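You operate a simulated robot arm through the tools that you are given. There is no shell and no other tool.

You run a simulated robot arm. Do the job below in one go: nothing can be reset, and whatever is moved stays where it is left.

Task
Put things in order on the ledge of the gasket board. At the end: the blue wash brush stands where the grey charge flask stood; the blue rail buffer from the ledge of the gasket board stands where the blue wash brush stood; the yellow thread tape stands where the blue rail buffer stood; the grey charge flask from the ledge of the gasket board is on the silver splash plate; whatever was shut is shut again. Leave all else as you found it, and nothing knocked over. Set down upright: charge flask.

Only the result counts: the job must be done as asked and must still hold three seconds after the hand-in. Knocking over, shifting, dropping, spilling or breaking anything else fails it.

Robot
A 7-joint arm with a two-finger parallel gripper, fixed in place. Base frame: the origin is at the foot of the arm, x ahead of it, y to its left, z up; the work surface is at about z = 0. Readings come in mm, rad, newtons and seconds.
With the tool pointing down near the work surface it reaches from about 220 to 580 mm from the base axis. Its first joint turns from -1.152 to 1.152 rad. Payload 2.5 kg.
The tool frame sits at the grasp point between the pads (the TCP): z along the fingers, y along the line on which they close. The tips reach 23 mm beyond it. The gripper opens to 94 mm. The fingers are 38 mm wide and 10 mm thick; the gripper's body (54 by 96 mm) begins 39 mm behind the TCP.
Orientation is that of the tool frame in the base frame, as a unit quaternion [w, x, y, z]. With the fingers straight down and closing along the base's y, the tool's x points along the base's -x, its y along +y and its z along -z.

Tools
- The arm moves only by the tool servo_tool. Its argument "deltas" is a list of rows, each a list of 6 numbers: the shift along the base's x, y, z in units of 150 mm (1.0 is 150 mm), then the turn, a rotation vector about the base's x, y, z in units of 180 degrees (1.0 is 180 degrees). In form: [[tx, ty, tz, ax, ay, az], ...]. A call has 1 to 20 rows; each row is the pose to reach, as a shift and turn from the pose commanded when the call began. "jaw" is the opening, from 0 (shut) to 1 (fully open), set as the call begins (left out, the last holds). A call with a number of a shift or a turn outside -1 to 1 is refused whole. A row lasts 0.2 s, in which the tool goes at most 50 mm and 0.15 rad; a call with a longer step from one row to the next is refused whole, and so is a gripper value outside its range. Where a pose cannot be reached the arm comes as near as it can. A force on the tool above 40 N (or 10 N above the force at the start of the call, whichever is more), or a blocked arm, ends the call early, and 0.2 s more pass. The fingers move at their own pace (about 108 mm/s each) and stop on an object; they squeeze with about 32 N. The grip force told is the motor's: it shows also when the fingers shut on nothing. Time passes only in rows, and 0.2 s behind the last, so rows that repeat a pose let the fingers close. It gives the time, the measured TCP pose, the force on the tool (base axes), the opening and the grip force at its end, in the units of the frame above (readings bear some noise), with the torque about the TCP (base axes, N m) and any sound that the robot's microphone picked up.
- Cameras (640 x 400 px; columns grow to the right, rows downward): "scene" is fixed at [126.8, -411.4, 546.4]; the picture's right is [0.77, -0.63, 0.00], its down [-0.35, -0.43, -0.83] and it looks along [0.53, 0.64, -0.56] (base axes); focal length 344 px, centre (320, 200). "wrist" rides on the gripper at [86, 16, -75] in the tool frame; the picture's right is [-0.18, 0.98, 0.00], its down [-0.58, -0.11, -0.81] and it looks along [-0.79, -0.15, 0.59] (tool axes); focal length 243 px, centre (320, 200). There is no depth. A picture from a camera that has moved, and an enlarged one, comes with that camera's place and axes in the base frame and with its lens.
- camera(camera): a new picture of that camera. No time passes.
- enlarge(camera, box): a new picture of the part [left, top, right, bottom] of that camera's present view, enlarged. No time passes.
- sign_off(): hands the job in; it is judged then, once.

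Places have to be worked out from the pictures, the camera data and where the tool is seen. Open the gripper and draw the arm clear of the work before you hand the job in, unless the task says otherwise.

The tools are called as a command line: name --pt "numbers of a row" for each row, then --argument value for the rest, lists and objects as JSON in quotes. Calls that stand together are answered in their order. servo_tool: Moves the arm, as the interface text tells. Its arguments: {"type":"object","properties":{"deltas":{"type":"array"},"jaw":{"type":"number"}},"required":["deltas"]} The other tools are called the same way: camera (camera) takes a picture; enlarge (camera, box) takes an enlarged picture of a part of a camera's view; sign_off () hands the job in.

At the start:

```text
t: 0.0
position: [404.6, 86.4, 314.9]
tcp_rot: [-0.001, 0.0, 1.0, 0.001]
contact_force: [0.5, -0.3, 0.4]
wrist_torque: [0.02, 0.0, 0.01]
opening: 93.6
grasp_force: 0.1
```

scene: 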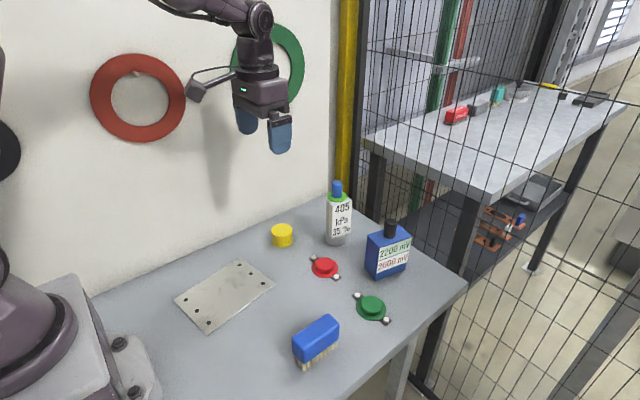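
wrist: 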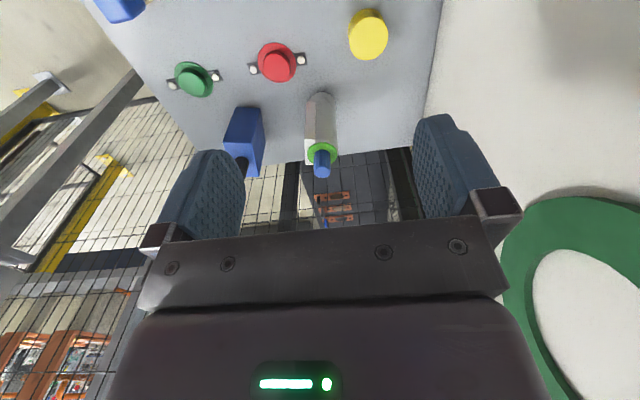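

I start by looking closer at the objects in both camera views to identify them and work out places.

enlarge --camera "scene" --box '[240, 160, 480, 310]'

enlarge --camera "scene" --box '[160, 220, 400, 370]'

enlarge --camera "wrist" --box '[80, 0, 440, 225]'

```text
2.67 times, centred on (360, 235) of scene
camera zoom: at [126.8, -411.4, 546.4], right [0.77, -0.63, 0.0], down [-0.35, -0.43, -0.83], along [0.53, 0.64, -0.56], focal length 918 px, centre (213, 107)
```

zoom: 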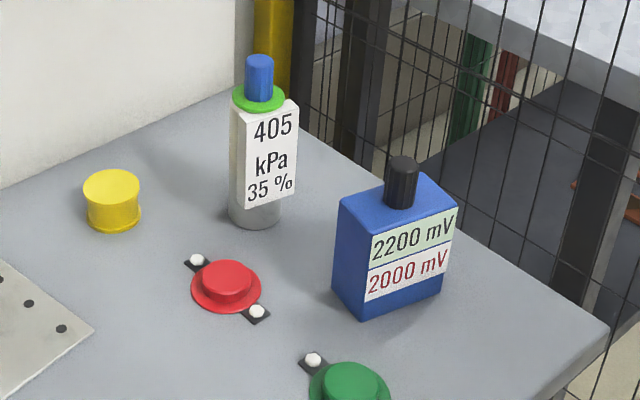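

```text
2.67 times, centred on (280, 295) of scene
camera zoom: at [126.8, -411.4, 546.4], right [0.77, -0.63, 0.0], down [-0.35, -0.43, -0.83], along [0.53, 0.64, -0.56], focal length 918 px, centre (427, -53)
```

zoom: 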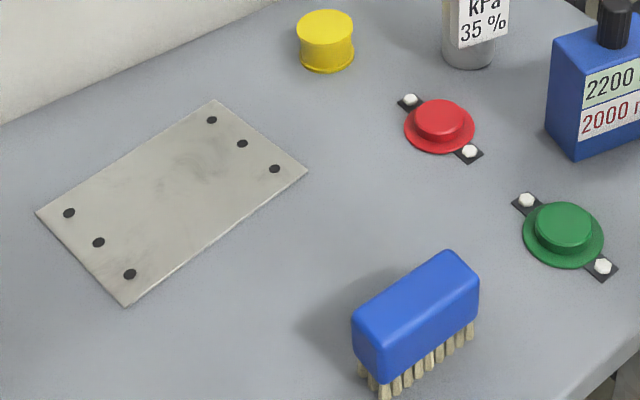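

```text
1.78 times, centred on (260, 112) of wrist
camera zoom: at [319.5, 102.9, 388.9], right [0.18, 0.98, 0.0], down [0.58, -0.11, 0.81], along [0.79, -0.15, -0.59], focal length 431 px, centre (427, 356)
```

zoom: 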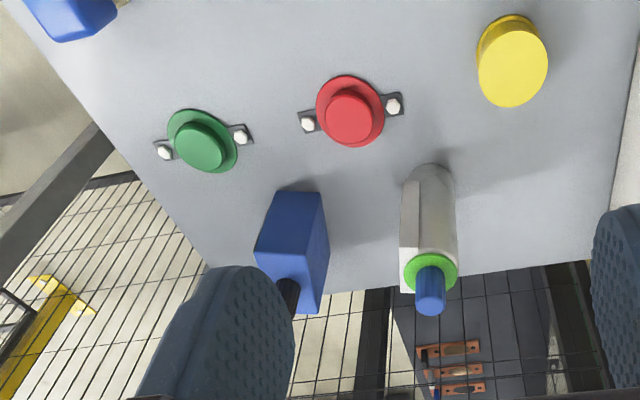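

The flask (grey cylinder with label, blue cap) looks to be at about (560, 59), the rail buffer at about (582, -81), the brush at about (340, -140), the tape at about (458, 138) and the plate centre at about (280, 80). I move above and just short of the flask to refine the estimate with the wrist camera.

servo_tool --pt "0.16 -0.046 -0.09 0 0 -0.01" --pt "0.32 -0.092 -0.18 0 0 -0.02" --pt "0.48 -0.138 -0.27 0 0 -0.03" --pt "0.636 -0.183 -0.366 0 0 -0.041" --pt "0.636 -0.183 -0.366 0 0 -0.041" --jaw 1

camera --camera "wrist"

camera --camera "scene"

```text
t: 1.2
position: [502.7, 58.5, 260.8]
tcp_rot: [0.0, 0.065, 0.998, -0.001]
contact_force: [0.3, -0.4, 0.1]
wrist_torque: [0.03, 0.02, -0.04]
opening: 94.1
grasp_force: 0.1
```

```text
taken
camera wrist: at [417.8, 86.7, 334.3], right [0.31, 0.95, 0.0], down [0.56, -0.18, 0.81], along [0.77, -0.25, -0.59], focal length 243 px, centre (320, 200)
```

wrist: 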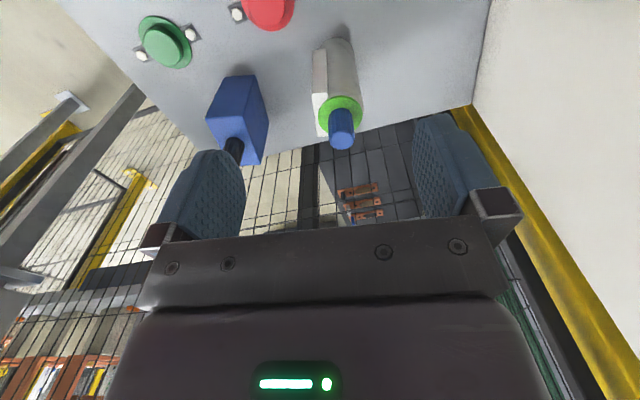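

```text
taken
```

scene: 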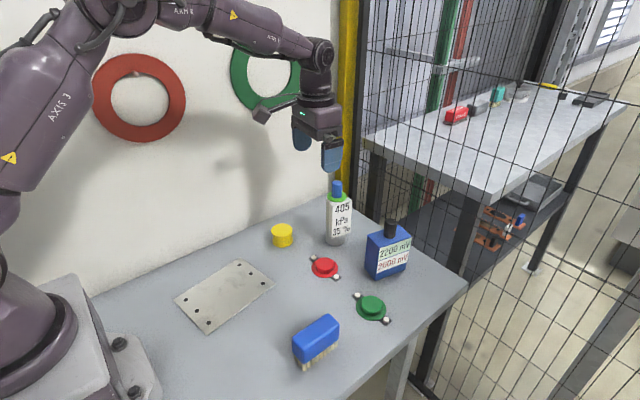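

The arm is now short of the flask with clear air. I enlarge the wrist view on the flask and buffer to get exact places and heights.

enlarge --camera "wrist" --box '[200, 20, 400, 145]'

enlarge --camera "scene" --box '[270, 100, 430, 200]'

enlarge --camera "scene" --box '[300, 170, 428, 250]'

```text
3.20 times, centred on (300, 82) of wrist
camera zoom: at [417.8, 86.7, 334.3], right [0.31, 0.95, 0.0], down [0.56, -0.18, 0.81], along [0.77, -0.25, -0.59], focal length 776 px, centre (384, 576)
```

zoom: 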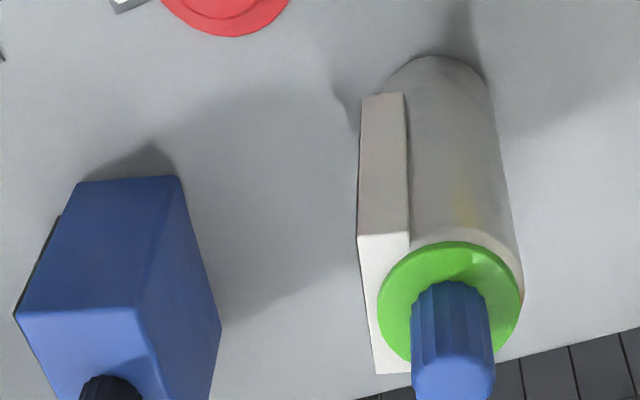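

```text
4.00 times, centred on (350, 150) of scene
camera zoom: at [126.8, -411.4, 546.4], right [0.77, -0.63, 0.0], down [-0.35, -0.43, -0.83], along [0.53, 0.64, -0.56], focal length 1376 px, centre (200, 400)
```

zoom: 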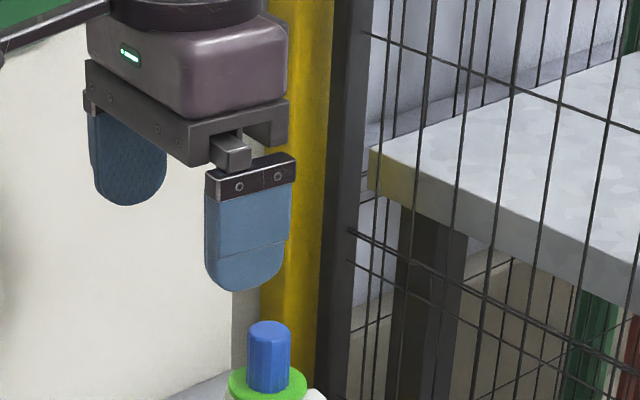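

```text
5.00 times, centred on (364, 210) of scene
camera zoom: at [126.8, -411.4, 546.4], right [0.77, -0.63, 0.0], down [-0.35, -0.43, -0.83], along [0.53, 0.64, -0.56], focal length 1721 px, centre (100, 150)
```

zoom: 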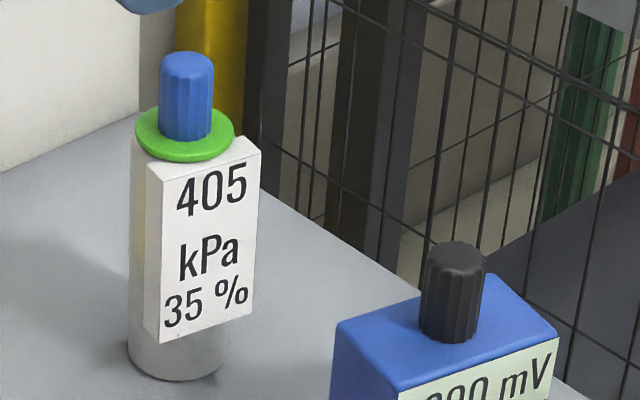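

The flask axis works out to about (561, 61), with its cap top at z≈162 and its label block on the -y side reaching z≈123. I read the pose again with a null move to judge the reading noise before approaching.

servo_tool --pt "0 0 0 0 0 -0.014"

servo_tool --pt "0 0 0 0 0 0"

```text
t: 1.6
position: [500.6, 59.8, 260.1]
tcp_rot: [0.0, 0.087, 0.996, 0.0]
contact_force: [-0.5, -0.8, -1.0]
wrist_torque: [0.02, 0.0, 0.01]
opening: 94.0
grasp_force: 0.1
```

```text
t: 2.0
position: [498.7, 58.1, 259.9]
tcp_rot: [0.0, 0.087, 0.996, 0.0]
contact_force: [-0.5, -0.1, 0.4]
wrist_torque: [-0.01, -0.01, 0.0]
opening: 93.9
grasp_force: 0.0
```

The noise is about 1–2 mm, so I trust the commanded pose (500, 59, 260). I move above the flask at z≈235 and check the alignment before descending.

servo_tool --pt "0.15 0 -0.05 0 0 0" --pt "0.3 0 -0.1 0 0 0" --pt "0.403 -0.003 -0.167 0 0 0" --pt "0.403 -0.003 -0.167 0 0 0"

camera --camera "wrist"

enlarge --camera "scene" --box '[260, 90, 452, 210]'

```text
t: 3.0
position: [562.0, 57.4, 235.5]
tcp_rot: [0.0, 0.086, 0.996, 0.0]
contact_force: [0.8, 0.9, 0.5]
wrist_torque: [0.02, -0.02, 0.01]
opening: 93.9
grasp_force: 0.1
```

```text
taken
camera wrist: at [479.6, 89.6, 308.7], right [0.35, 0.94, 0.0], down [0.55, -0.21, 0.81], along [0.76, -0.28, -0.59], focal length 243 px, centre (320, 200)
```

wrist: 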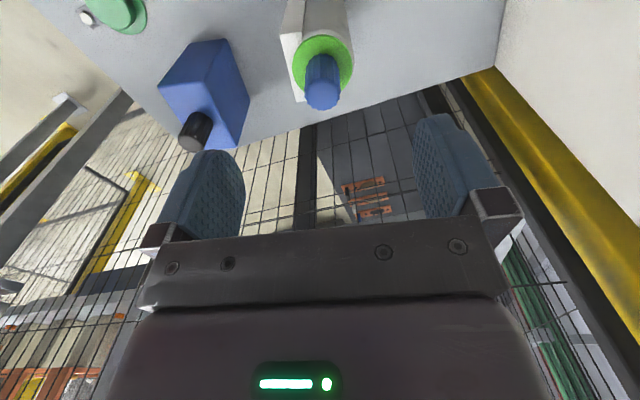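

```text
3.33 times, centred on (356, 150) of scene
camera zoom: at [126.8, -411.4, 546.4], right [0.77, -0.63, 0.0], down [-0.35, -0.43, -0.83], along [0.53, 0.64, -0.56], focal length 1147 px, centre (200, 367)
```

zoom: 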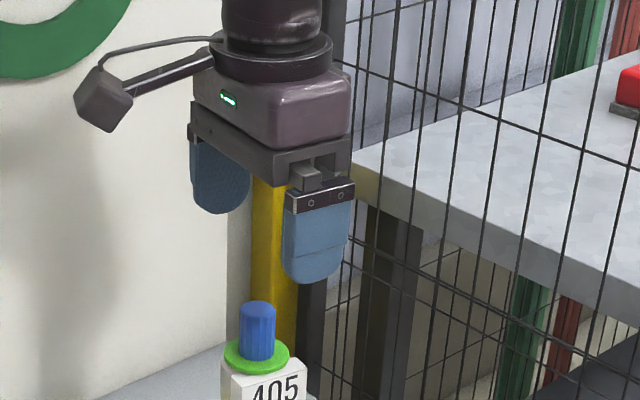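

The ring projects to about (560, 61), matching the estimate, and the fingers straddle the flask. I descend to TCP z≈127, which leaves the palm about 3–4 mm above the cap.

servo_tool --pt "0 0 -0.2 0 0 0" --pt "0 0 -0.4 0 0 0" --pt "0 0 -0.55 0 0 0" --pt "0 0 -0.63 0 0 0" --pt "0 0 -0.68 0 0 0" --pt "0 0 -0.71 0 0 0" --pt "0 0 -0.72 0 0 0"

camera --camera "wrist"

enlarge --camera "scene" --box '[260, 130, 420, 230]'

```text
t: 4.6
position: [561.1, 58.3, 126.6]
tcp_rot: [0.0, 0.087, 0.996, 0.0]
contact_force: [0.6, 0.4, -0.5]
wrist_torque: [0.0, -0.01, -0.05]
opening: 94.0
grasp_force: 0.1
```

```text
taken
camera wrist: at [479.4, 89.6, 200.9], right [0.35, 0.94, 0.0], down [0.55, -0.21, 0.81], along [0.76, -0.28, -0.59], focal length 243 px, centre (320, 200)
```

wrist: 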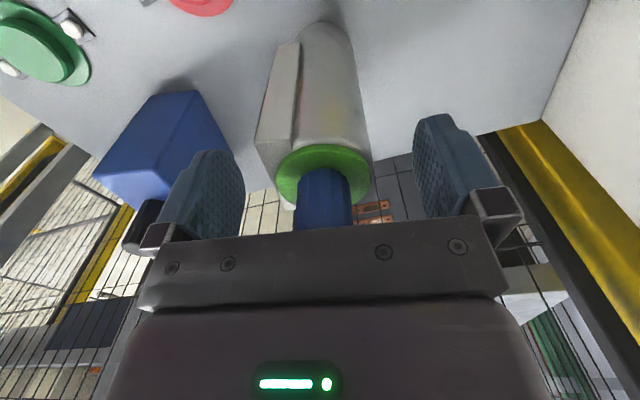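

```text
4.00 times, centred on (340, 180) of scene
camera zoom: at [126.8, -411.4, 546.4], right [0.77, -0.63, 0.0], down [-0.35, -0.43, -0.83], along [0.53, 0.64, -0.56], focal length 1376 px, centre (240, 280)
```

zoom: 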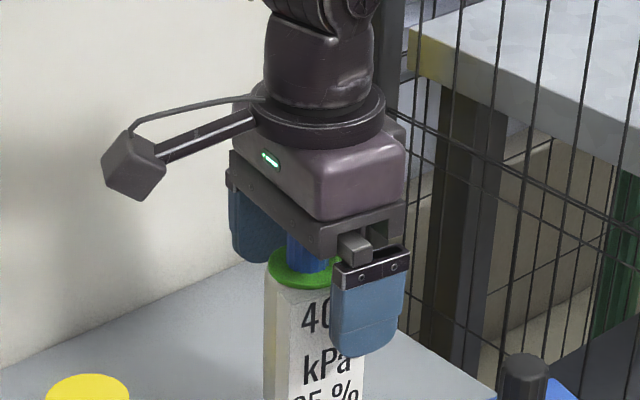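

No contact, and the flask sits between the pads. I close the fingers on it.

servo_tool --pt "0 0 0 0 0 0" --pt "0 0 0 0 0 0" --pt "0 0 0 0 0 0" --pt "0 0 0 0 0 0" --jaw 0

camera --camera "wrist"

enlarge --camera "scene" --box '[280, 150, 408, 230]'

```text
t: 5.6
position: [561.7, 58.1, 127.3]
tcp_rot: [-0.001, 0.087, 0.996, 0.001]
contact_force: [-0.6, 1.2, 0.8]
wrist_torque: [0.1, -0.04, -0.03]
opening: 47.0
grasp_force: 32.4
```

```text
taken
camera wrist: at [479.4, 89.7, 201.0], right [0.35, 0.94, 0.0], down [0.55, -0.21, 0.81], along [0.76, -0.28, -0.59], focal length 243 px, centre (320, 200)
```

wrist: 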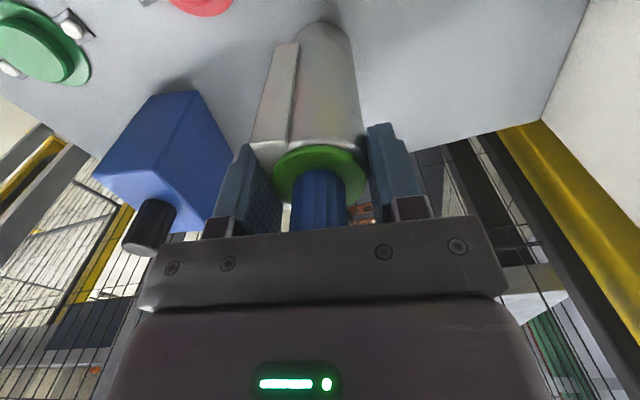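

```text
5.00 times, centred on (344, 190) of scene
camera zoom: at [126.8, -411.4, 546.4], right [0.77, -0.63, 0.0], down [-0.35, -0.43, -0.83], along [0.53, 0.64, -0.56], focal length 1721 px, centre (200, 250)
```

zoom: 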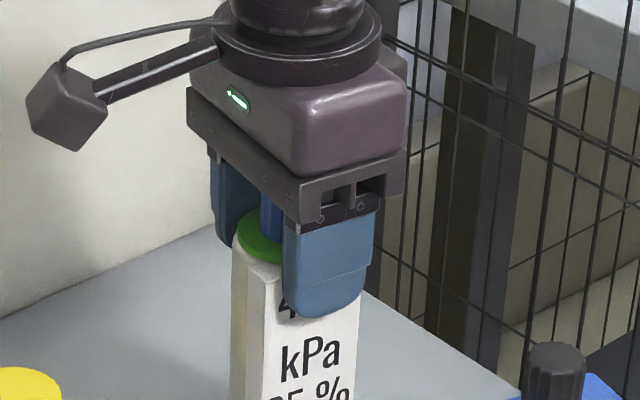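

Gripped at 47 mm with 32 N. I lift gently 15 mm and check the load and tilt.

servo_tool --pt "0 0 0.02 0 0 0" --pt "0 0 0.06 0 0 0" --pt "0 0 0.1 0 0 0" --pt "0 0 0.1 0 0 0"

camera --camera "wrist"

enlarge --camera "scene" --box '[260, 150, 420, 250]'

```text
t: 6.6
position: [561.4, 57.2, 141.9]
tcp_rot: [0.0, 0.086, 0.996, 0.0]
contact_force: [-0.1, -0.2, -3.8]
wrist_torque: [0.02, -0.01, 0.01]
opening: 46.6
grasp_force: 31.7
```

```text
taken
camera wrist: at [479.5, 89.7, 216.1], right [0.35, 0.94, 0.0], down [0.55, -0.21, 0.81], along [0.75, -0.28, -0.59], focal length 243 px, centre (320, 200)
```

wrist: 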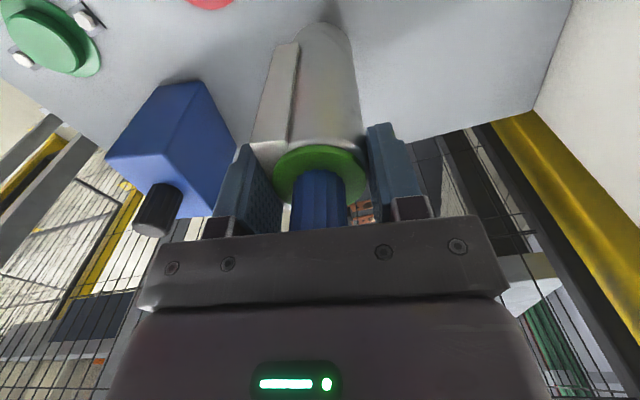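

```text
4.00 times, centred on (340, 200) of scene
camera zoom: at [126.8, -411.4, 546.4], right [0.77, -0.63, 0.0], down [-0.35, -0.43, -0.83], along [0.53, 0.64, -0.56], focal length 1376 px, centre (240, 200)
```

zoom: 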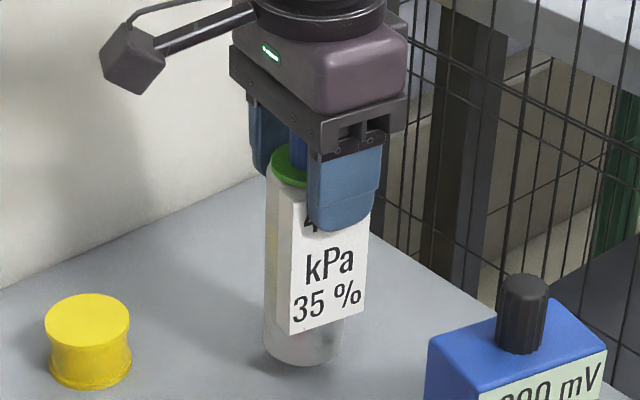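

The flask hangs straight with about 4 N of weight. I raise it 50 mm and carry it toward the plate, in steps of about 25 mm.

servo_tool --pt "0 0 0.13 0 0 0" --pt "0 0 0.26 0 0 0" --pt "-0.1 0 0.36 0 0 0" --pt "-0.25 0.01 0.4 0 0 0" --pt "-0.4 0.02 0.4 0 0 0" --pt "-0.55 0.03 0.4 0 0 0" --pt "-0.7 0.04 0.4 0 0 0" --pt "-0.85 0.05 0.4 0 0 0" --pt "-0.95 0.06 0.4 0 0 0"

servo_tool --pt "-0.1 0.01 0 0 0 0" --pt "-0.25 0.02 0 0 0 0" --pt "-0.4 0.03 0 0 0 0" --pt "-0.55 0.045 0 0 0 0" --pt "-0.7 0.06 0 0 0 0" --pt "-0.82 0.07 0 0 0 0" --pt "-0.9 0.077 0 0 0 0" --pt "-0.9 0.077 0 0 0 0"

camera --camera "scene"

camera --camera "wrist"

```text
t: 8.6
position: [418.6, 65.8, 200.2]
tcp_rot: [0.001, 0.086, 0.996, 0.0]
contact_force: [0.2, 0.2, -3.6]
wrist_torque: [-0.04, 0.01, -0.03]
opening: 46.6
grasp_force: 31.9
```

```text
t: 10.4
position: [283.5, 78.6, 201.3]
tcp_rot: [0.001, 0.086, 0.996, -0.001]
contact_force: [0.9, 0.1, -4.9]
wrist_torque: [0.0, -0.02, 0.01]
opening: 46.9
grasp_force: 32.2
```

```text
taken
```

scene: 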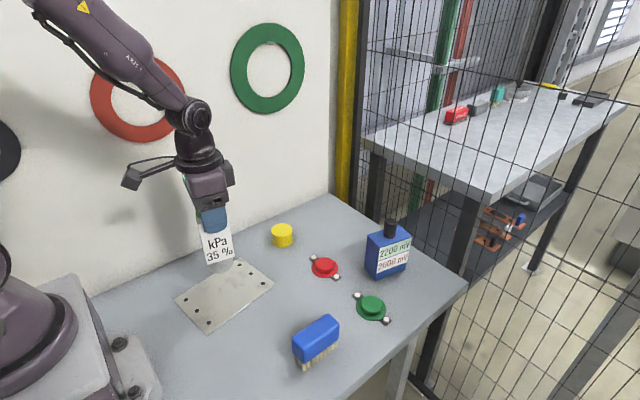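

```text
taken
camera wrist: at [201.7, 110.0, 276.5], right [0.35, 0.94, 0.0], down [0.55, -0.21, 0.81], along [0.76, -0.28, -0.59], focal length 243 px, centre (320, 200)
```

wrist: 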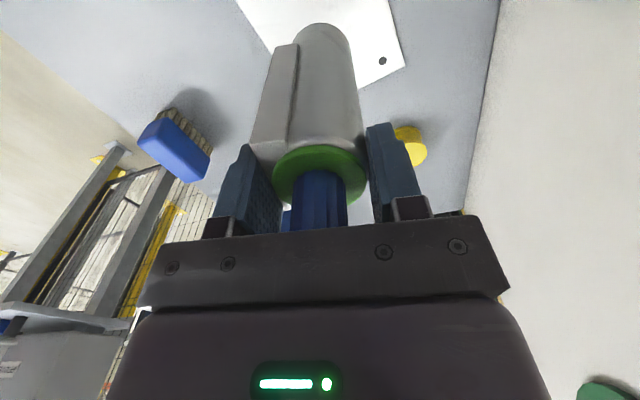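

The flask is above the plate, with its bottom at about z 75. I lower it to just above the plate and then feel for contact in small steps.

servo_tool --pt "0 0 -0.12 0 0 0" --pt "0 0 -0.24 0 0 0" --pt "0 0 -0.34 0 0 0" --pt "0 0 -0.41 0 0 0" --pt "0 0 -0.447 0 0 0" --pt "0 0 -0.447 0 0 0"

enlarge --camera "scene" --box '[160, 200, 320, 300]'

```text
t: 11.8
position: [283.0, 77.9, 134.3]
tcp_rot: [0.001, 0.086, 0.996, 0.0]
contact_force: [0.0, 0.6, -3.5]
wrist_torque: [-0.01, -0.01, 0.01]
opening: 47.0
grasp_force: 32.4
```

```text
4.00 times, centred on (240, 250) of scene
camera zoom: at [126.8, -411.4, 546.4], right [0.77, -0.63, 0.0], down [-0.35, -0.43, -0.83], along [0.53, 0.64, -0.56], focal length 1376 px, centre (640, 0)
```

zoom: 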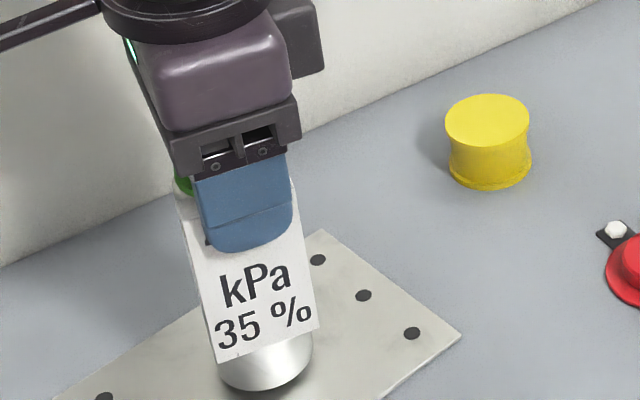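

The flask hovers a few mm above the middle of the plate. I step down slowly and watch the vertical force.

servo_tool --pt "0 0 -0.01 0 0 0" --pt "0 0 -0.02 0 0 0" --pt "0 0 -0.02 0 0 0"

servo_tool --pt "0 0 -0.005 0 0 0" --pt "0 0 -0.01 0 0 0" --pt "0 0 -0.01 0 0 0"

```text
t: 12.6
position: [284.3, 79.3, 131.7]
tcp_rot: [0.0, 0.086, 0.996, -0.001]
contact_force: [-0.1, -0.6, -4.1]
wrist_torque: [0.02, 0.01, -0.05]
opening: 46.9
grasp_force: 31.5
```

```text
t: 13.4
position: [283.3, 78.3, 129.5]
tcp_rot: [0.0, 0.086, 0.996, 0.0]
contact_force: [0.3, -0.9, -4.1]
wrist_torque: [0.0, -0.02, -0.01]
opening: 46.9
grasp_force: 32.0
```

Still hanging free at z≈130.5. I take smaller steps down.

servo_tool --pt "0 0 -0.005 0 0 0" --pt "0 0 -0.005 0 0 0"

servo_tool --pt "0 0 -0.005 0 0 0" --pt "0 0 -0.005 0 0 0"

enlarge --camera "scene" --box '[180, 230, 276, 290]'

```text
t: 14.0
position: [283.9, 79.0, 129.9]
tcp_rot: [0.0, 0.086, 0.996, 0.0]
contact_force: [-1.8, -0.3, 8.2]
wrist_torque: [-0.27, 0.29, -0.07]
opening: 46.6
grasp_force: 32.1
```

```text
t: 14.6
position: [284.1, 79.4, 129.3]
tcp_rot: [0.002, 0.086, 0.996, 0.001]
contact_force: [-5.1, 2.3, 30.4]
wrist_torque: [0.05, 0.27, -0.13]
opening: 46.9
grasp_force: 32.1
```

```text
6.67 times, centred on (228, 260) of scene
camera zoom: at [126.7, -411.4, 546.4], right [0.77, -0.63, 0.0], down [-0.35, -0.43, -0.83], along [0.53, 0.64, -0.56], focal length 2294 px, centre (933, -200)
```

zoom: 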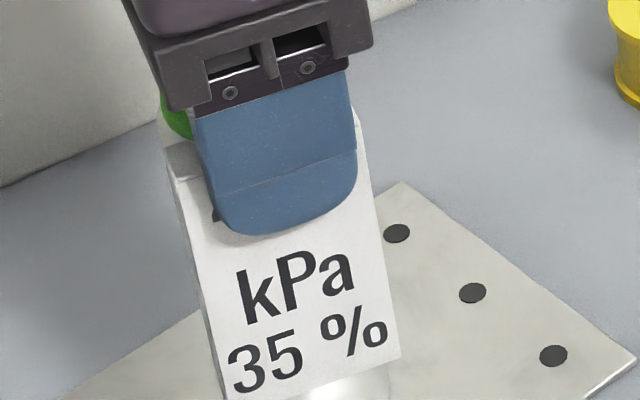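

Contact is firm at z≈129.5 (30 N). I ease back up 0.75 mm and then open the fingers.

servo_tool --pt "0 0 0.005 0 0 0" --pt "0 0 0.005 0 0 0"

servo_tool --pt "0 0 0 0 0 0" --pt "0 0 0 0 0 0" --pt "0 0 0 0 0 0" --jaw 1

camera --camera "wrist"

```text
t: 15.2
position: [284.3, 79.2, 129.0]
tcp_rot: [0.001, 0.086, 0.996, 0.001]
contact_force: [2.3, 3.2, 13.0]
wrist_torque: [0.26, -0.51, 0.06]
opening: 46.8
grasp_force: 32.0
```

```text
t: 16.0
position: [283.0, 78.7, 129.3]
tcp_rot: [0.0, 0.085, 0.996, -0.001]
contact_force: [-1.2, 0.1, 0.3]
wrist_torque: [0.01, -0.02, 0.01]
opening: 93.9
grasp_force: 0.0
```

```text
taken
camera wrist: at [201.7, 110.1, 203.3], right [0.35, 0.94, 0.0], down [0.55, -0.21, 0.81], along [0.76, -0.28, -0.59], focal length 243 px, centre (320, 200)
```

wrist: 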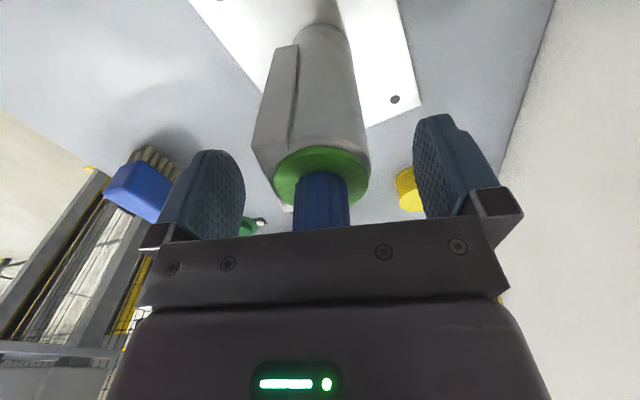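

The flask stands free on the plate. I raise straight up to z≈250 and then move toward the brush for a look.

servo_tool --pt "0 0 0.1 0 0 0" --pt "0 0 0.25 0 0 0" --pt "0 0 0.45 0 0 0" --pt "0 0 0.65 0 0 0" --pt "0 0 0.8 0 0 0" --pt "0 0 0.8 0 0 0"

servo_tool --pt "0 -0.2 0 0 0 0.014" --pt "0 -0.4 0 0 0 0.028" --pt "0 -0.6 0 0 0 0.042" --pt "0 -0.8 0 0 0 0.055" --pt "0 -1.0 0 0 0 0.055" --pt "0 -1.0 0 0 0 0.055"

camera --camera "scene"

camera --camera "wrist"

```text
t: 17.4
position: [283.9, 79.2, 250.4]
tcp_rot: [0.0, 0.086, 0.996, 0.0]
contact_force: [-0.4, -0.3, -0.4]
wrist_torque: [0.01, 0.0, -0.02]
opening: 94.2
grasp_force: 0.2
```

```text
t: 18.8
position: [282.3, -72.4, 249.6]
tcp_rot: [0.0, 0.0, 1.0, 0.0]
contact_force: [0.0, 0.9, -0.6]
wrist_torque: [0.06, 0.02, -0.01]
opening: 93.8
grasp_force: 0.0
```

```text
taken
```

scene: 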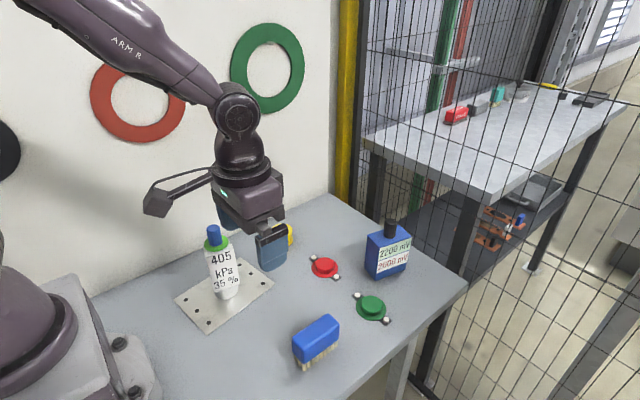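

```text
taken
camera wrist: at [197.5, -55.2, 323.7], right [0.18, 0.98, 0.0], down [0.58, -0.11, 0.81], along [0.79, -0.15, -0.59], focal length 243 px, centre (320, 200)
```

wrist: 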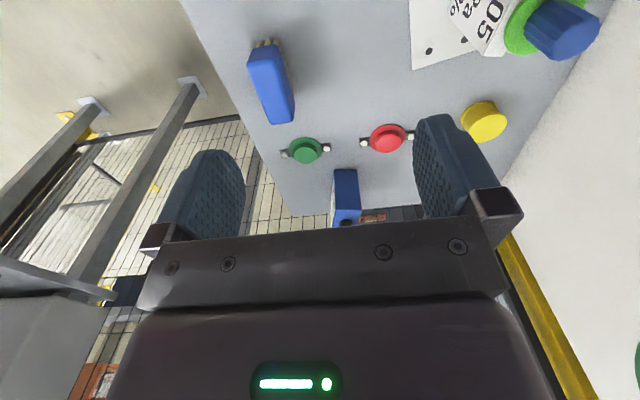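

The flask stands upright on the plate. I enlarge the wrist view on the brush to fix its position and heading.

enlarge --camera "wrist" --box '[190, 20, 350, 120]'

enlarge --camera "scene" --box '[270, 300, 366, 360]'

enlarge --camera "scene" --box '[160, 215, 288, 295]'

```text
4.00 times, centred on (270, 70) of wrist
camera zoom: at [197.5, -55.2, 323.7], right [0.18, 0.98, 0.0], down [0.58, -0.11, 0.81], along [0.79, -0.15, -0.59], focal length 970 px, centre (520, 720)
```

zoom: 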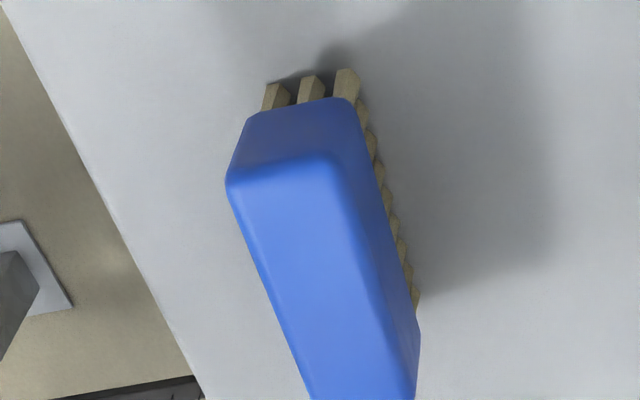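

```text
6.67 times, centred on (318, 330) of scene
camera zoom: at [126.7, -411.4, 546.4], right [0.77, -0.63, 0.0], down [-0.35, -0.43, -0.83], along [0.53, 0.64, -0.56], focal length 2294 px, centre (333, -667)
```

zoom: 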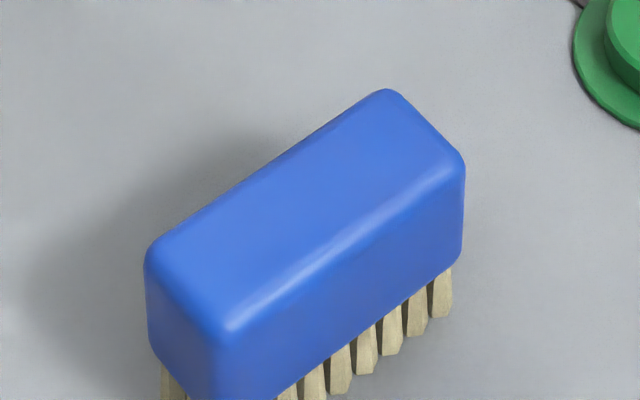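

```text
5.00 times, centred on (224, 255) of scene
camera zoom: at [126.7, -411.4, 546.4], right [0.77, -0.63, 0.0], down [-0.35, -0.43, -0.83], along [0.53, 0.64, -0.56], focal length 1721 px, centre (800, -75)
```

zoom: 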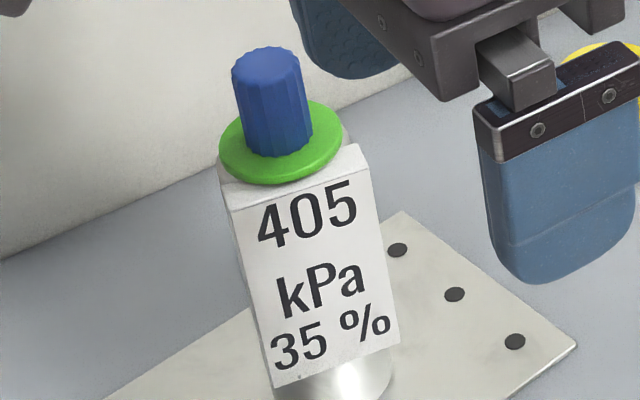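

The brush block centre comes out at about (342, -138.5), heading about +1.5°, top at z≈53. I move over it and go down to z≈110 for a check.

servo_tool --pt "0.13 -0.15 -0.1 0 0 0.003" --pt "0.26 -0.3 -0.3 0 0 0.006" --pt "0.387 -0.45 -0.5 0 0 0.008" --pt "0.387 -0.45 -0.7 0 0 0.008" --pt "0.387 -0.45 -0.93 0 0 0.008" --pt "0.387 -0.45 -0.93 0 0 0.008"

camera --camera "wrist"

camera --camera "scene"

```text
t: 20.2
position: [340.6, -139.5, 108.8]
tcp_rot: [0.0, -0.012, 1.0, 0.0]
contact_force: [0.5, -0.7, -0.1]
wrist_torque: [0.02, 0.01, 0.02]
opening: 94.1
grasp_force: 0.0
```

```text
taken
camera wrist: at [255.2, -124.7, 183.4], right [0.16, 0.99, 0.0], down [0.58, -0.09, 0.81], along [0.8, -0.13, -0.59], focal length 243 px, centre (320, 200)
```

wrist: 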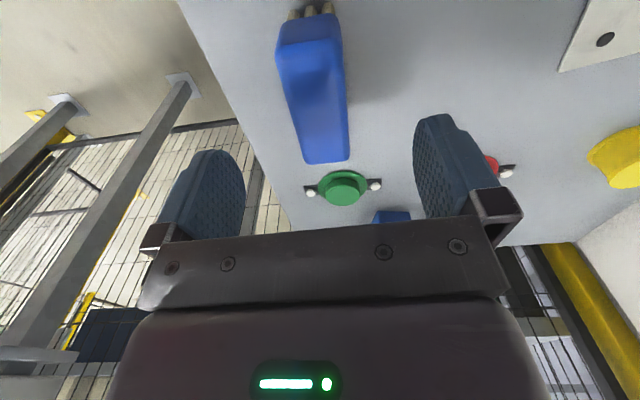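

```text
taken
```

scene: 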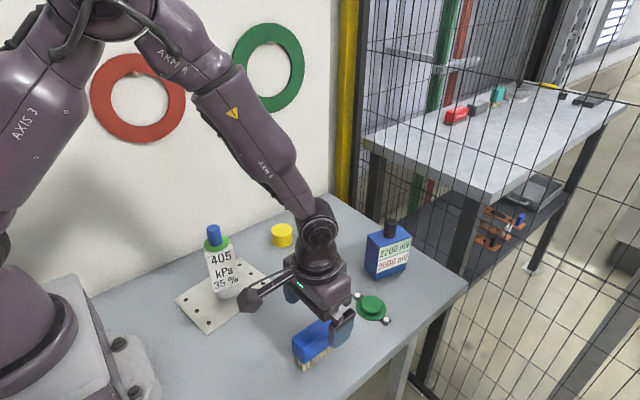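

The brush lies centred between the fingers (y centre about -138). I descend to z≈40, shifting 2.5 mm in x.

servo_tool --pt "0.017 0 -0.15 0 0 0" --pt "0.017 0 -0.3 0 0 0" --pt "0.017 0 -0.4 0 0 0" --pt "0.017 0 -0.46 0 0 0" --pt "0.017 0 -0.468 0 0 0"

enlarge --camera "scene" --box '[260, 280, 388, 360]'

camera --camera "wrist"

```text
t: 21.4
position: [344.3, -140.6, 40.5]
tcp_rot: [0.001, -0.011, 1.0, 0.0]
contact_force: [-0.4, 0.0, 0.1]
wrist_torque: [0.01, 0.0, -0.03]
opening: 94.0
grasp_force: 0.1
```

```text
5.00 times, centred on (324, 320) of scene
camera zoom: at [126.8, -411.4, 546.4], right [0.77, -0.63, 0.0], down [-0.35, -0.43, -0.83], along [0.53, 0.64, -0.56], focal length 1721 px, centre (300, -400)
```

zoom: 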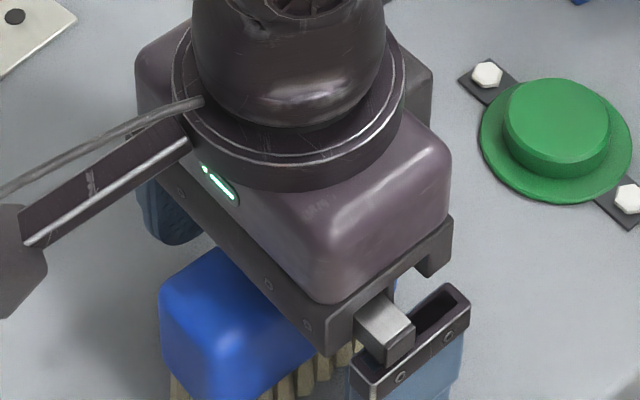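

```text
taken
camera wrist: at [258.2, -124.2, 113.5], right [0.16, 0.99, 0.0], down [0.58, -0.09, 0.81], along [0.8, -0.13, -0.59], focal length 243 px, centre (320, 200)
```

wrist: 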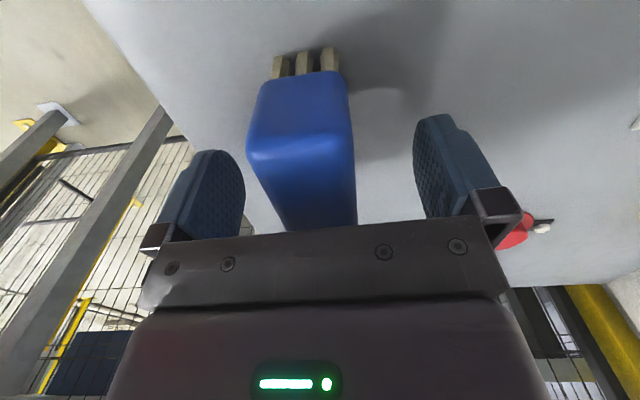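

The brush's near edge projects where a centred brush should be, so alignment is good. I close the gripper.

servo_tool --pt "0 0 0 0 0 0" --pt "0 0 0 0 0 0" --pt "0 0 0 0 0 0" --pt "0 0 0 0 0 0" --jaw 0

servo_tool --pt "0 0 0.03 0 0 0" --pt "0 0 0.08 0 0 0" --pt "0 0 0.13 0 0 0" --pt "0 0 0.13 0 0 0"

camera --camera "wrist"

enlarge --camera "scene" --box '[260, 280, 388, 360]'

```text
t: 22.4
position: [344.5, -139.5, 40.3]
tcp_rot: [0.001, -0.011, 1.0, 0.0]
contact_force: [-0.1, -1.0, -0.1]
wrist_torque: [0.0, 0.0, 0.0]
opening: 33.5
grasp_force: 32.3
```

```text
t: 23.4
position: [345.2, -139.1, 58.4]
tcp_rot: [0.0, -0.012, 1.0, 0.0]
contact_force: [0.1, -0.6, -1.0]
wrist_torque: [0.01, 0.0, 0.01]
opening: 33.7
grasp_force: 32.1
```

```text
taken
camera wrist: at [258.2, -124.2, 133.4], right [0.16, 0.99, 0.0], down [0.58, -0.09, 0.81], along [0.8, -0.13, -0.59], focal length 243 px, centre (320, 200)
```

wrist: 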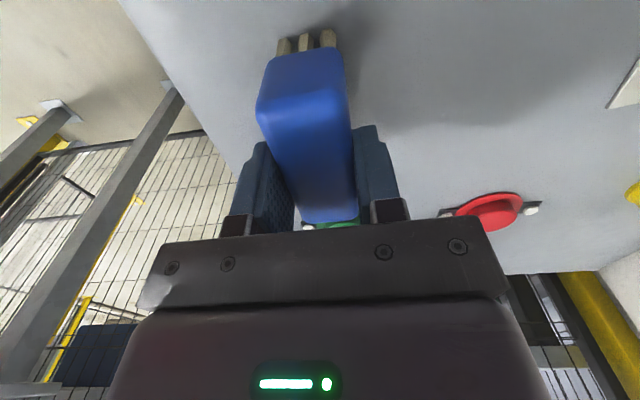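

```text
5.00 times, centred on (324, 320) of scene
camera zoom: at [126.8, -411.4, 546.4], right [0.77, -0.63, 0.0], down [-0.35, -0.43, -0.83], along [0.53, 0.64, -0.56], focal length 1721 px, centre (300, -400)
```

zoom: 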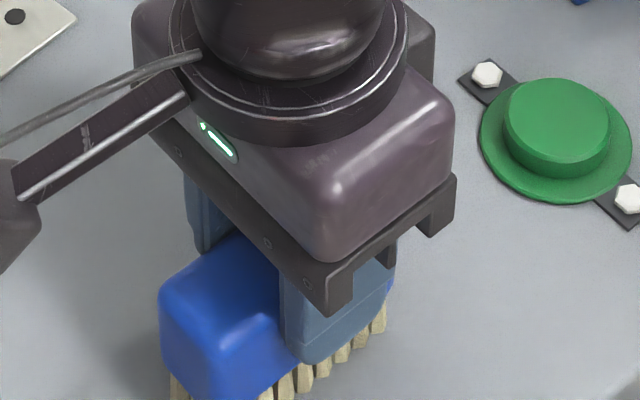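

The scene view suggests the brush may not have risen with the fingers. I look closer before doing anything else.

enlarge --camera "wrist" --box '[220, 20, 420, 145]'

enlarge --camera "scene" --box '[280, 310, 360, 360]'

servo_tool --pt "0 0 0 0 0 0"

```text
3.20 times, centred on (320, 82) of wrist
camera zoom: at [258.2, -124.2, 133.4], right [0.16, 0.99, 0.0], down [0.58, -0.09, 0.81], along [0.8, -0.13, -0.59], focal length 776 px, centre (320, 576)
```

zoom: 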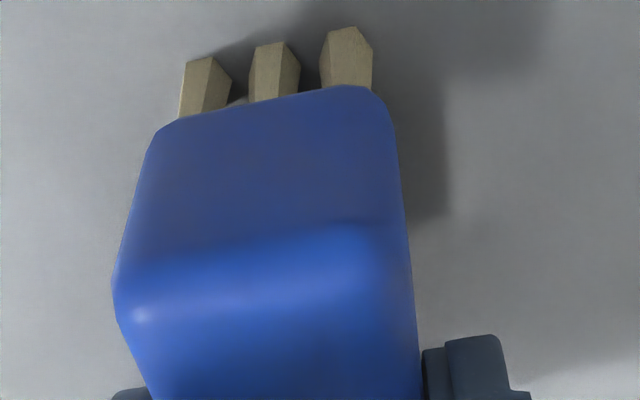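

```text
8.00 times, centred on (320, 335) of scene
camera zoom: at [126.8, -411.4, 546.4], right [0.77, -0.63, 0.0], down [-0.35, -0.43, -0.83], along [0.53, 0.64, -0.56], focal length 2753 px, centre (320, -880)
```

zoom: 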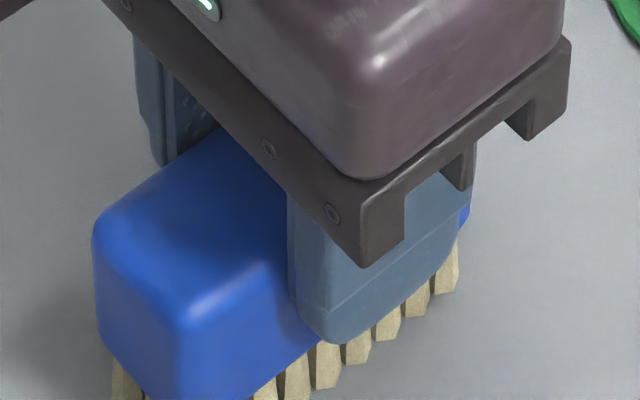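

```text
t: 23.8
position: [344.6, -139.3, 58.0]
tcp_rot: [0.0, -0.012, 1.0, 0.0]
contact_force: [0.2, 0.7, -0.2]
wrist_torque: [0.0, -0.03, 0.0]
opening: 33.4
grasp_force: 32.6
```

The brush is still on the table: the pads slid up its sides, so it is slippery. I open, go lower (z≈28) for a fuller grip and test a tiny lift while reading the force.

servo_tool --pt "0 0 0 0 0 0" --pt "0 0 0 0 0 0" --pt "0 0 0 0 0 0" --jaw 0.7

servo_tool --pt "0 0 -0.08 0 0 0" --pt "0 0 -0.15 0 0 0" --pt "0 0 -0.2 0 0 0" --pt "0 0 -0.21 0 0 0"

camera --camera "wrist"

```text
t: 24.6
position: [345.3, -139.7, 57.9]
tcp_rot: [0.0, -0.012, 1.0, 0.0]
contact_force: [-0.2, -1.0, 0.2]
wrist_torque: [0.02, 0.03, 0.0]
opening: 65.7
grasp_force: 0.2
```

```text
t: 25.6
position: [345.7, -139.1, 26.7]
tcp_rot: [0.0, -0.012, 1.0, 0.0]
contact_force: [0.0, 0.2, 0.5]
wrist_torque: [0.01, 0.02, -0.02]
opening: 65.8
grasp_force: 0.0
```

```text
taken
camera wrist: at [258.5, -124.0, 101.8], right [0.16, 0.99, 0.0], down [0.58, -0.09, 0.81], along [0.8, -0.13, -0.59], focal length 243 px, centre (320, 200)
```

wrist: 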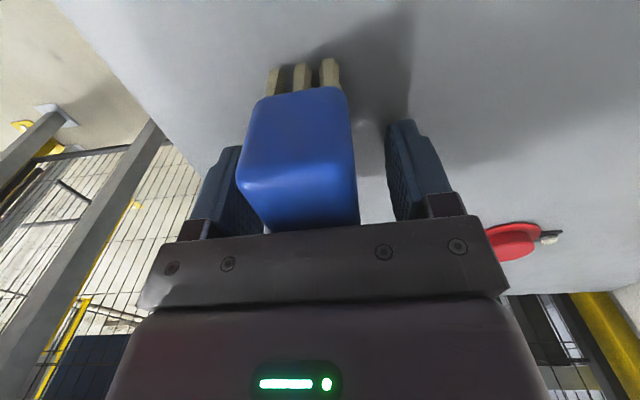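

Tips are now near the table on either side. I close and lift just 3 mm to measure how the force builds.

servo_tool --pt "0 0 0 0 0 0" --pt "0 0 0 0 0 0" --pt "0 0 0 0 0 0" --pt "0 0 0 0 0 0" --jaw 0

servo_tool --pt "0 0 0.01 0 0 0"

servo_tool --pt "0 0 0.01 0 0 0"

servo_tool --pt "0 0 0.02 0 0 0"

camera --camera "wrist"

enlarge --camera "scene" --box '[280, 310, 360, 360]'

```text
t: 26.6
position: [343.7, -137.8, 28.6]
tcp_rot: [0.0, -0.013, 1.0, -0.001]
contact_force: [0.1, 1.0, 0.2]
wrist_torque: [-0.01, 0.03, 0.0]
opening: 33.7
grasp_force: 32.4
```

```text
t: 27.0
position: [344.0, -139.5, 29.8]
tcp_rot: [0.0, -0.013, 1.0, 0.001]
contact_force: [-0.2, 0.2, 0.0]
wrist_torque: [0.02, -0.01, -0.03]
opening: 33.6
grasp_force: 32.2
```

```text
t: 27.4
position: [344.7, -139.2, 32.8]
tcp_rot: [0.0, -0.013, 1.0, 0.0]
contact_force: [0.5, 0.3, -1.2]
wrist_torque: [0.0, 0.04, 0.02]
opening: 33.4
grasp_force: 32.2
```

```text
t: 27.8
position: [345.0, -138.6, 34.8]
tcp_rot: [0.0, -0.012, 1.0, 0.0]
contact_force: [0.1, -0.5, -1.3]
wrist_torque: [0.0, 0.0, -0.01]
opening: 33.7
grasp_force: 31.8
```

```text
taken
camera wrist: at [258.6, -124.1, 108.2], right [0.16, 0.99, 0.0], down [0.58, -0.09, 0.81], along [0.8, -0.13, -0.59], focal length 243 px, centre (320, 200)
```

wrist: 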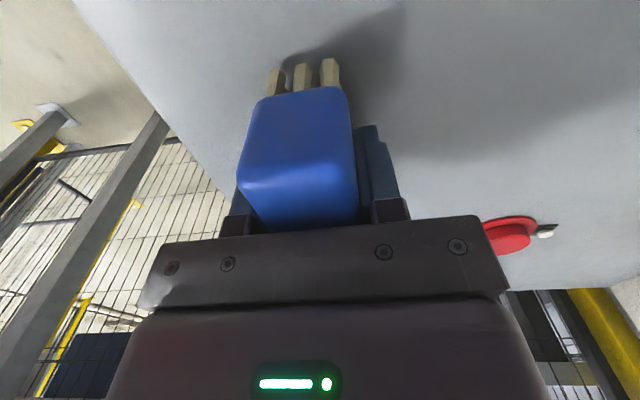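

```text
8.00 times, centred on (320, 335) of scene
camera zoom: at [126.8, -411.4, 546.4], right [0.77, -0.63, 0.0], down [-0.35, -0.43, -0.83], along [0.53, 0.64, -0.56], focal length 2753 px, centre (320, -880)
```

zoom: 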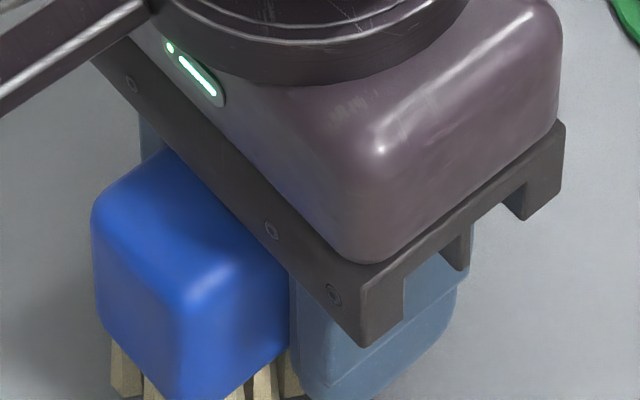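

The block appears to have risen about 4 mm this time, with -1.3 N of load. I hold still for a moment and check whether it creeps down.

servo_tool --pt "0 0 0 0 0 0" --pt "0 0 0 0 0 0" --pt "0 0 0 0 0 0" --pt "0 0 0 0 0 0"

enlarge --camera "scene" --box '[280, 310, 360, 360]'

camera --camera "wrist"

```text
t: 28.8
position: [345.0, -139.0, 33.6]
tcp_rot: [0.0, -0.012, 1.0, 0.0]
contact_force: [-0.5, 0.5, -1.6]
wrist_torque: [-0.02, 0.01, -0.05]
opening: 33.3
grasp_force: 32.3
```

```text
8.00 times, centred on (320, 335) of scene
camera zoom: at [126.8, -411.4, 546.4], right [0.77, -0.63, 0.0], down [-0.35, -0.43, -0.83], along [0.53, 0.64, -0.56], focal length 2753 px, centre (320, -880)
```

zoom: 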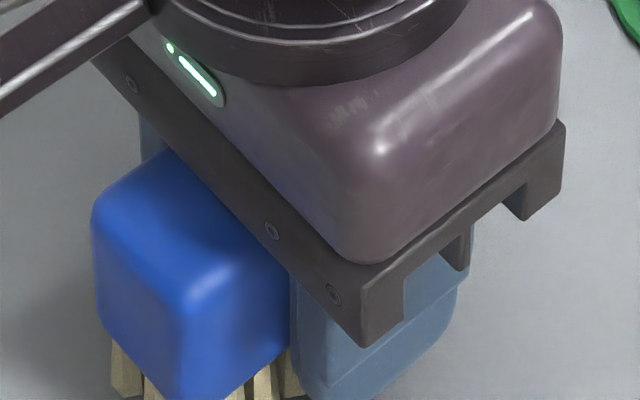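

```text
taken
camera wrist: at [258.6, -124.1, 108.1], right [0.16, 0.99, 0.0], down [0.58, -0.09, 0.81], along [0.8, -0.13, -0.59], focal length 243 px, centre (320, 200)
```

wrist: 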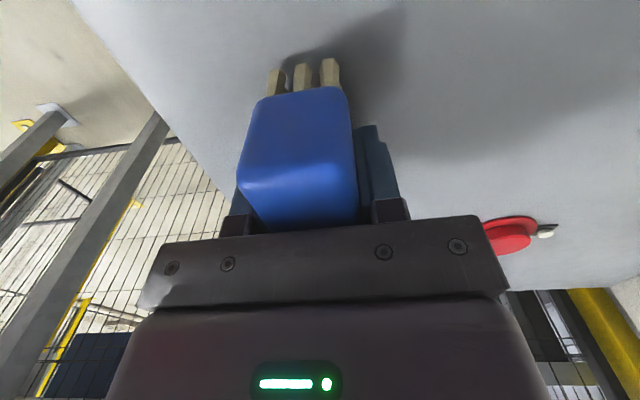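

No creep: it is held now. I keep lifting slowly, in 3 mm steps, and check again.

servo_tool --pt "0 0 0.01 0 0 0" --pt "0 0 0.025 0 0 0" --pt "0 0 0.045 0 0 0" --pt "0 0 0.065 0 0 0" --pt "0 0 0.085 0 0 0" --pt "0 0 0.1 0 0 0"

enlarge --camera "scene" --box '[280, 310, 360, 360]'

camera --camera "wrist"

```text
t: 30.2
position: [343.5, -138.5, 49.1]
tcp_rot: [0.0, -0.012, 1.0, -0.001]
contact_force: [0.0, -0.5, -0.1]
wrist_torque: [-0.05, -0.01, 0.01]
opening: 33.5
grasp_force: 32.2
```

```text
8.00 times, centred on (320, 335) of scene
camera zoom: at [126.8, -411.4, 546.4], right [0.77, -0.63, 0.0], down [-0.35, -0.43, -0.83], along [0.53, 0.64, -0.56], focal length 2753 px, centre (320, -880)
```

zoom: 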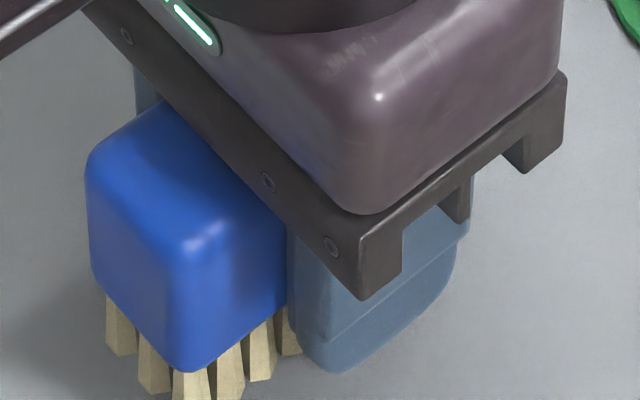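

```text
taken
camera wrist: at [258.3, -123.8, 122.9], right [0.16, 0.99, 0.0], down [0.58, -0.09, 0.81], along [0.8, -0.13, -0.59], focal length 243 px, centre (320, 200)
```

wrist: 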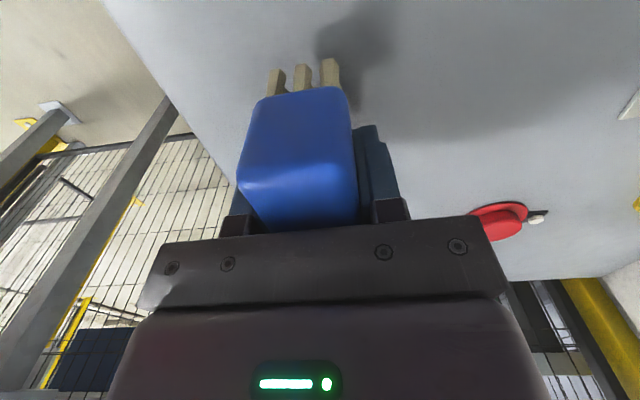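

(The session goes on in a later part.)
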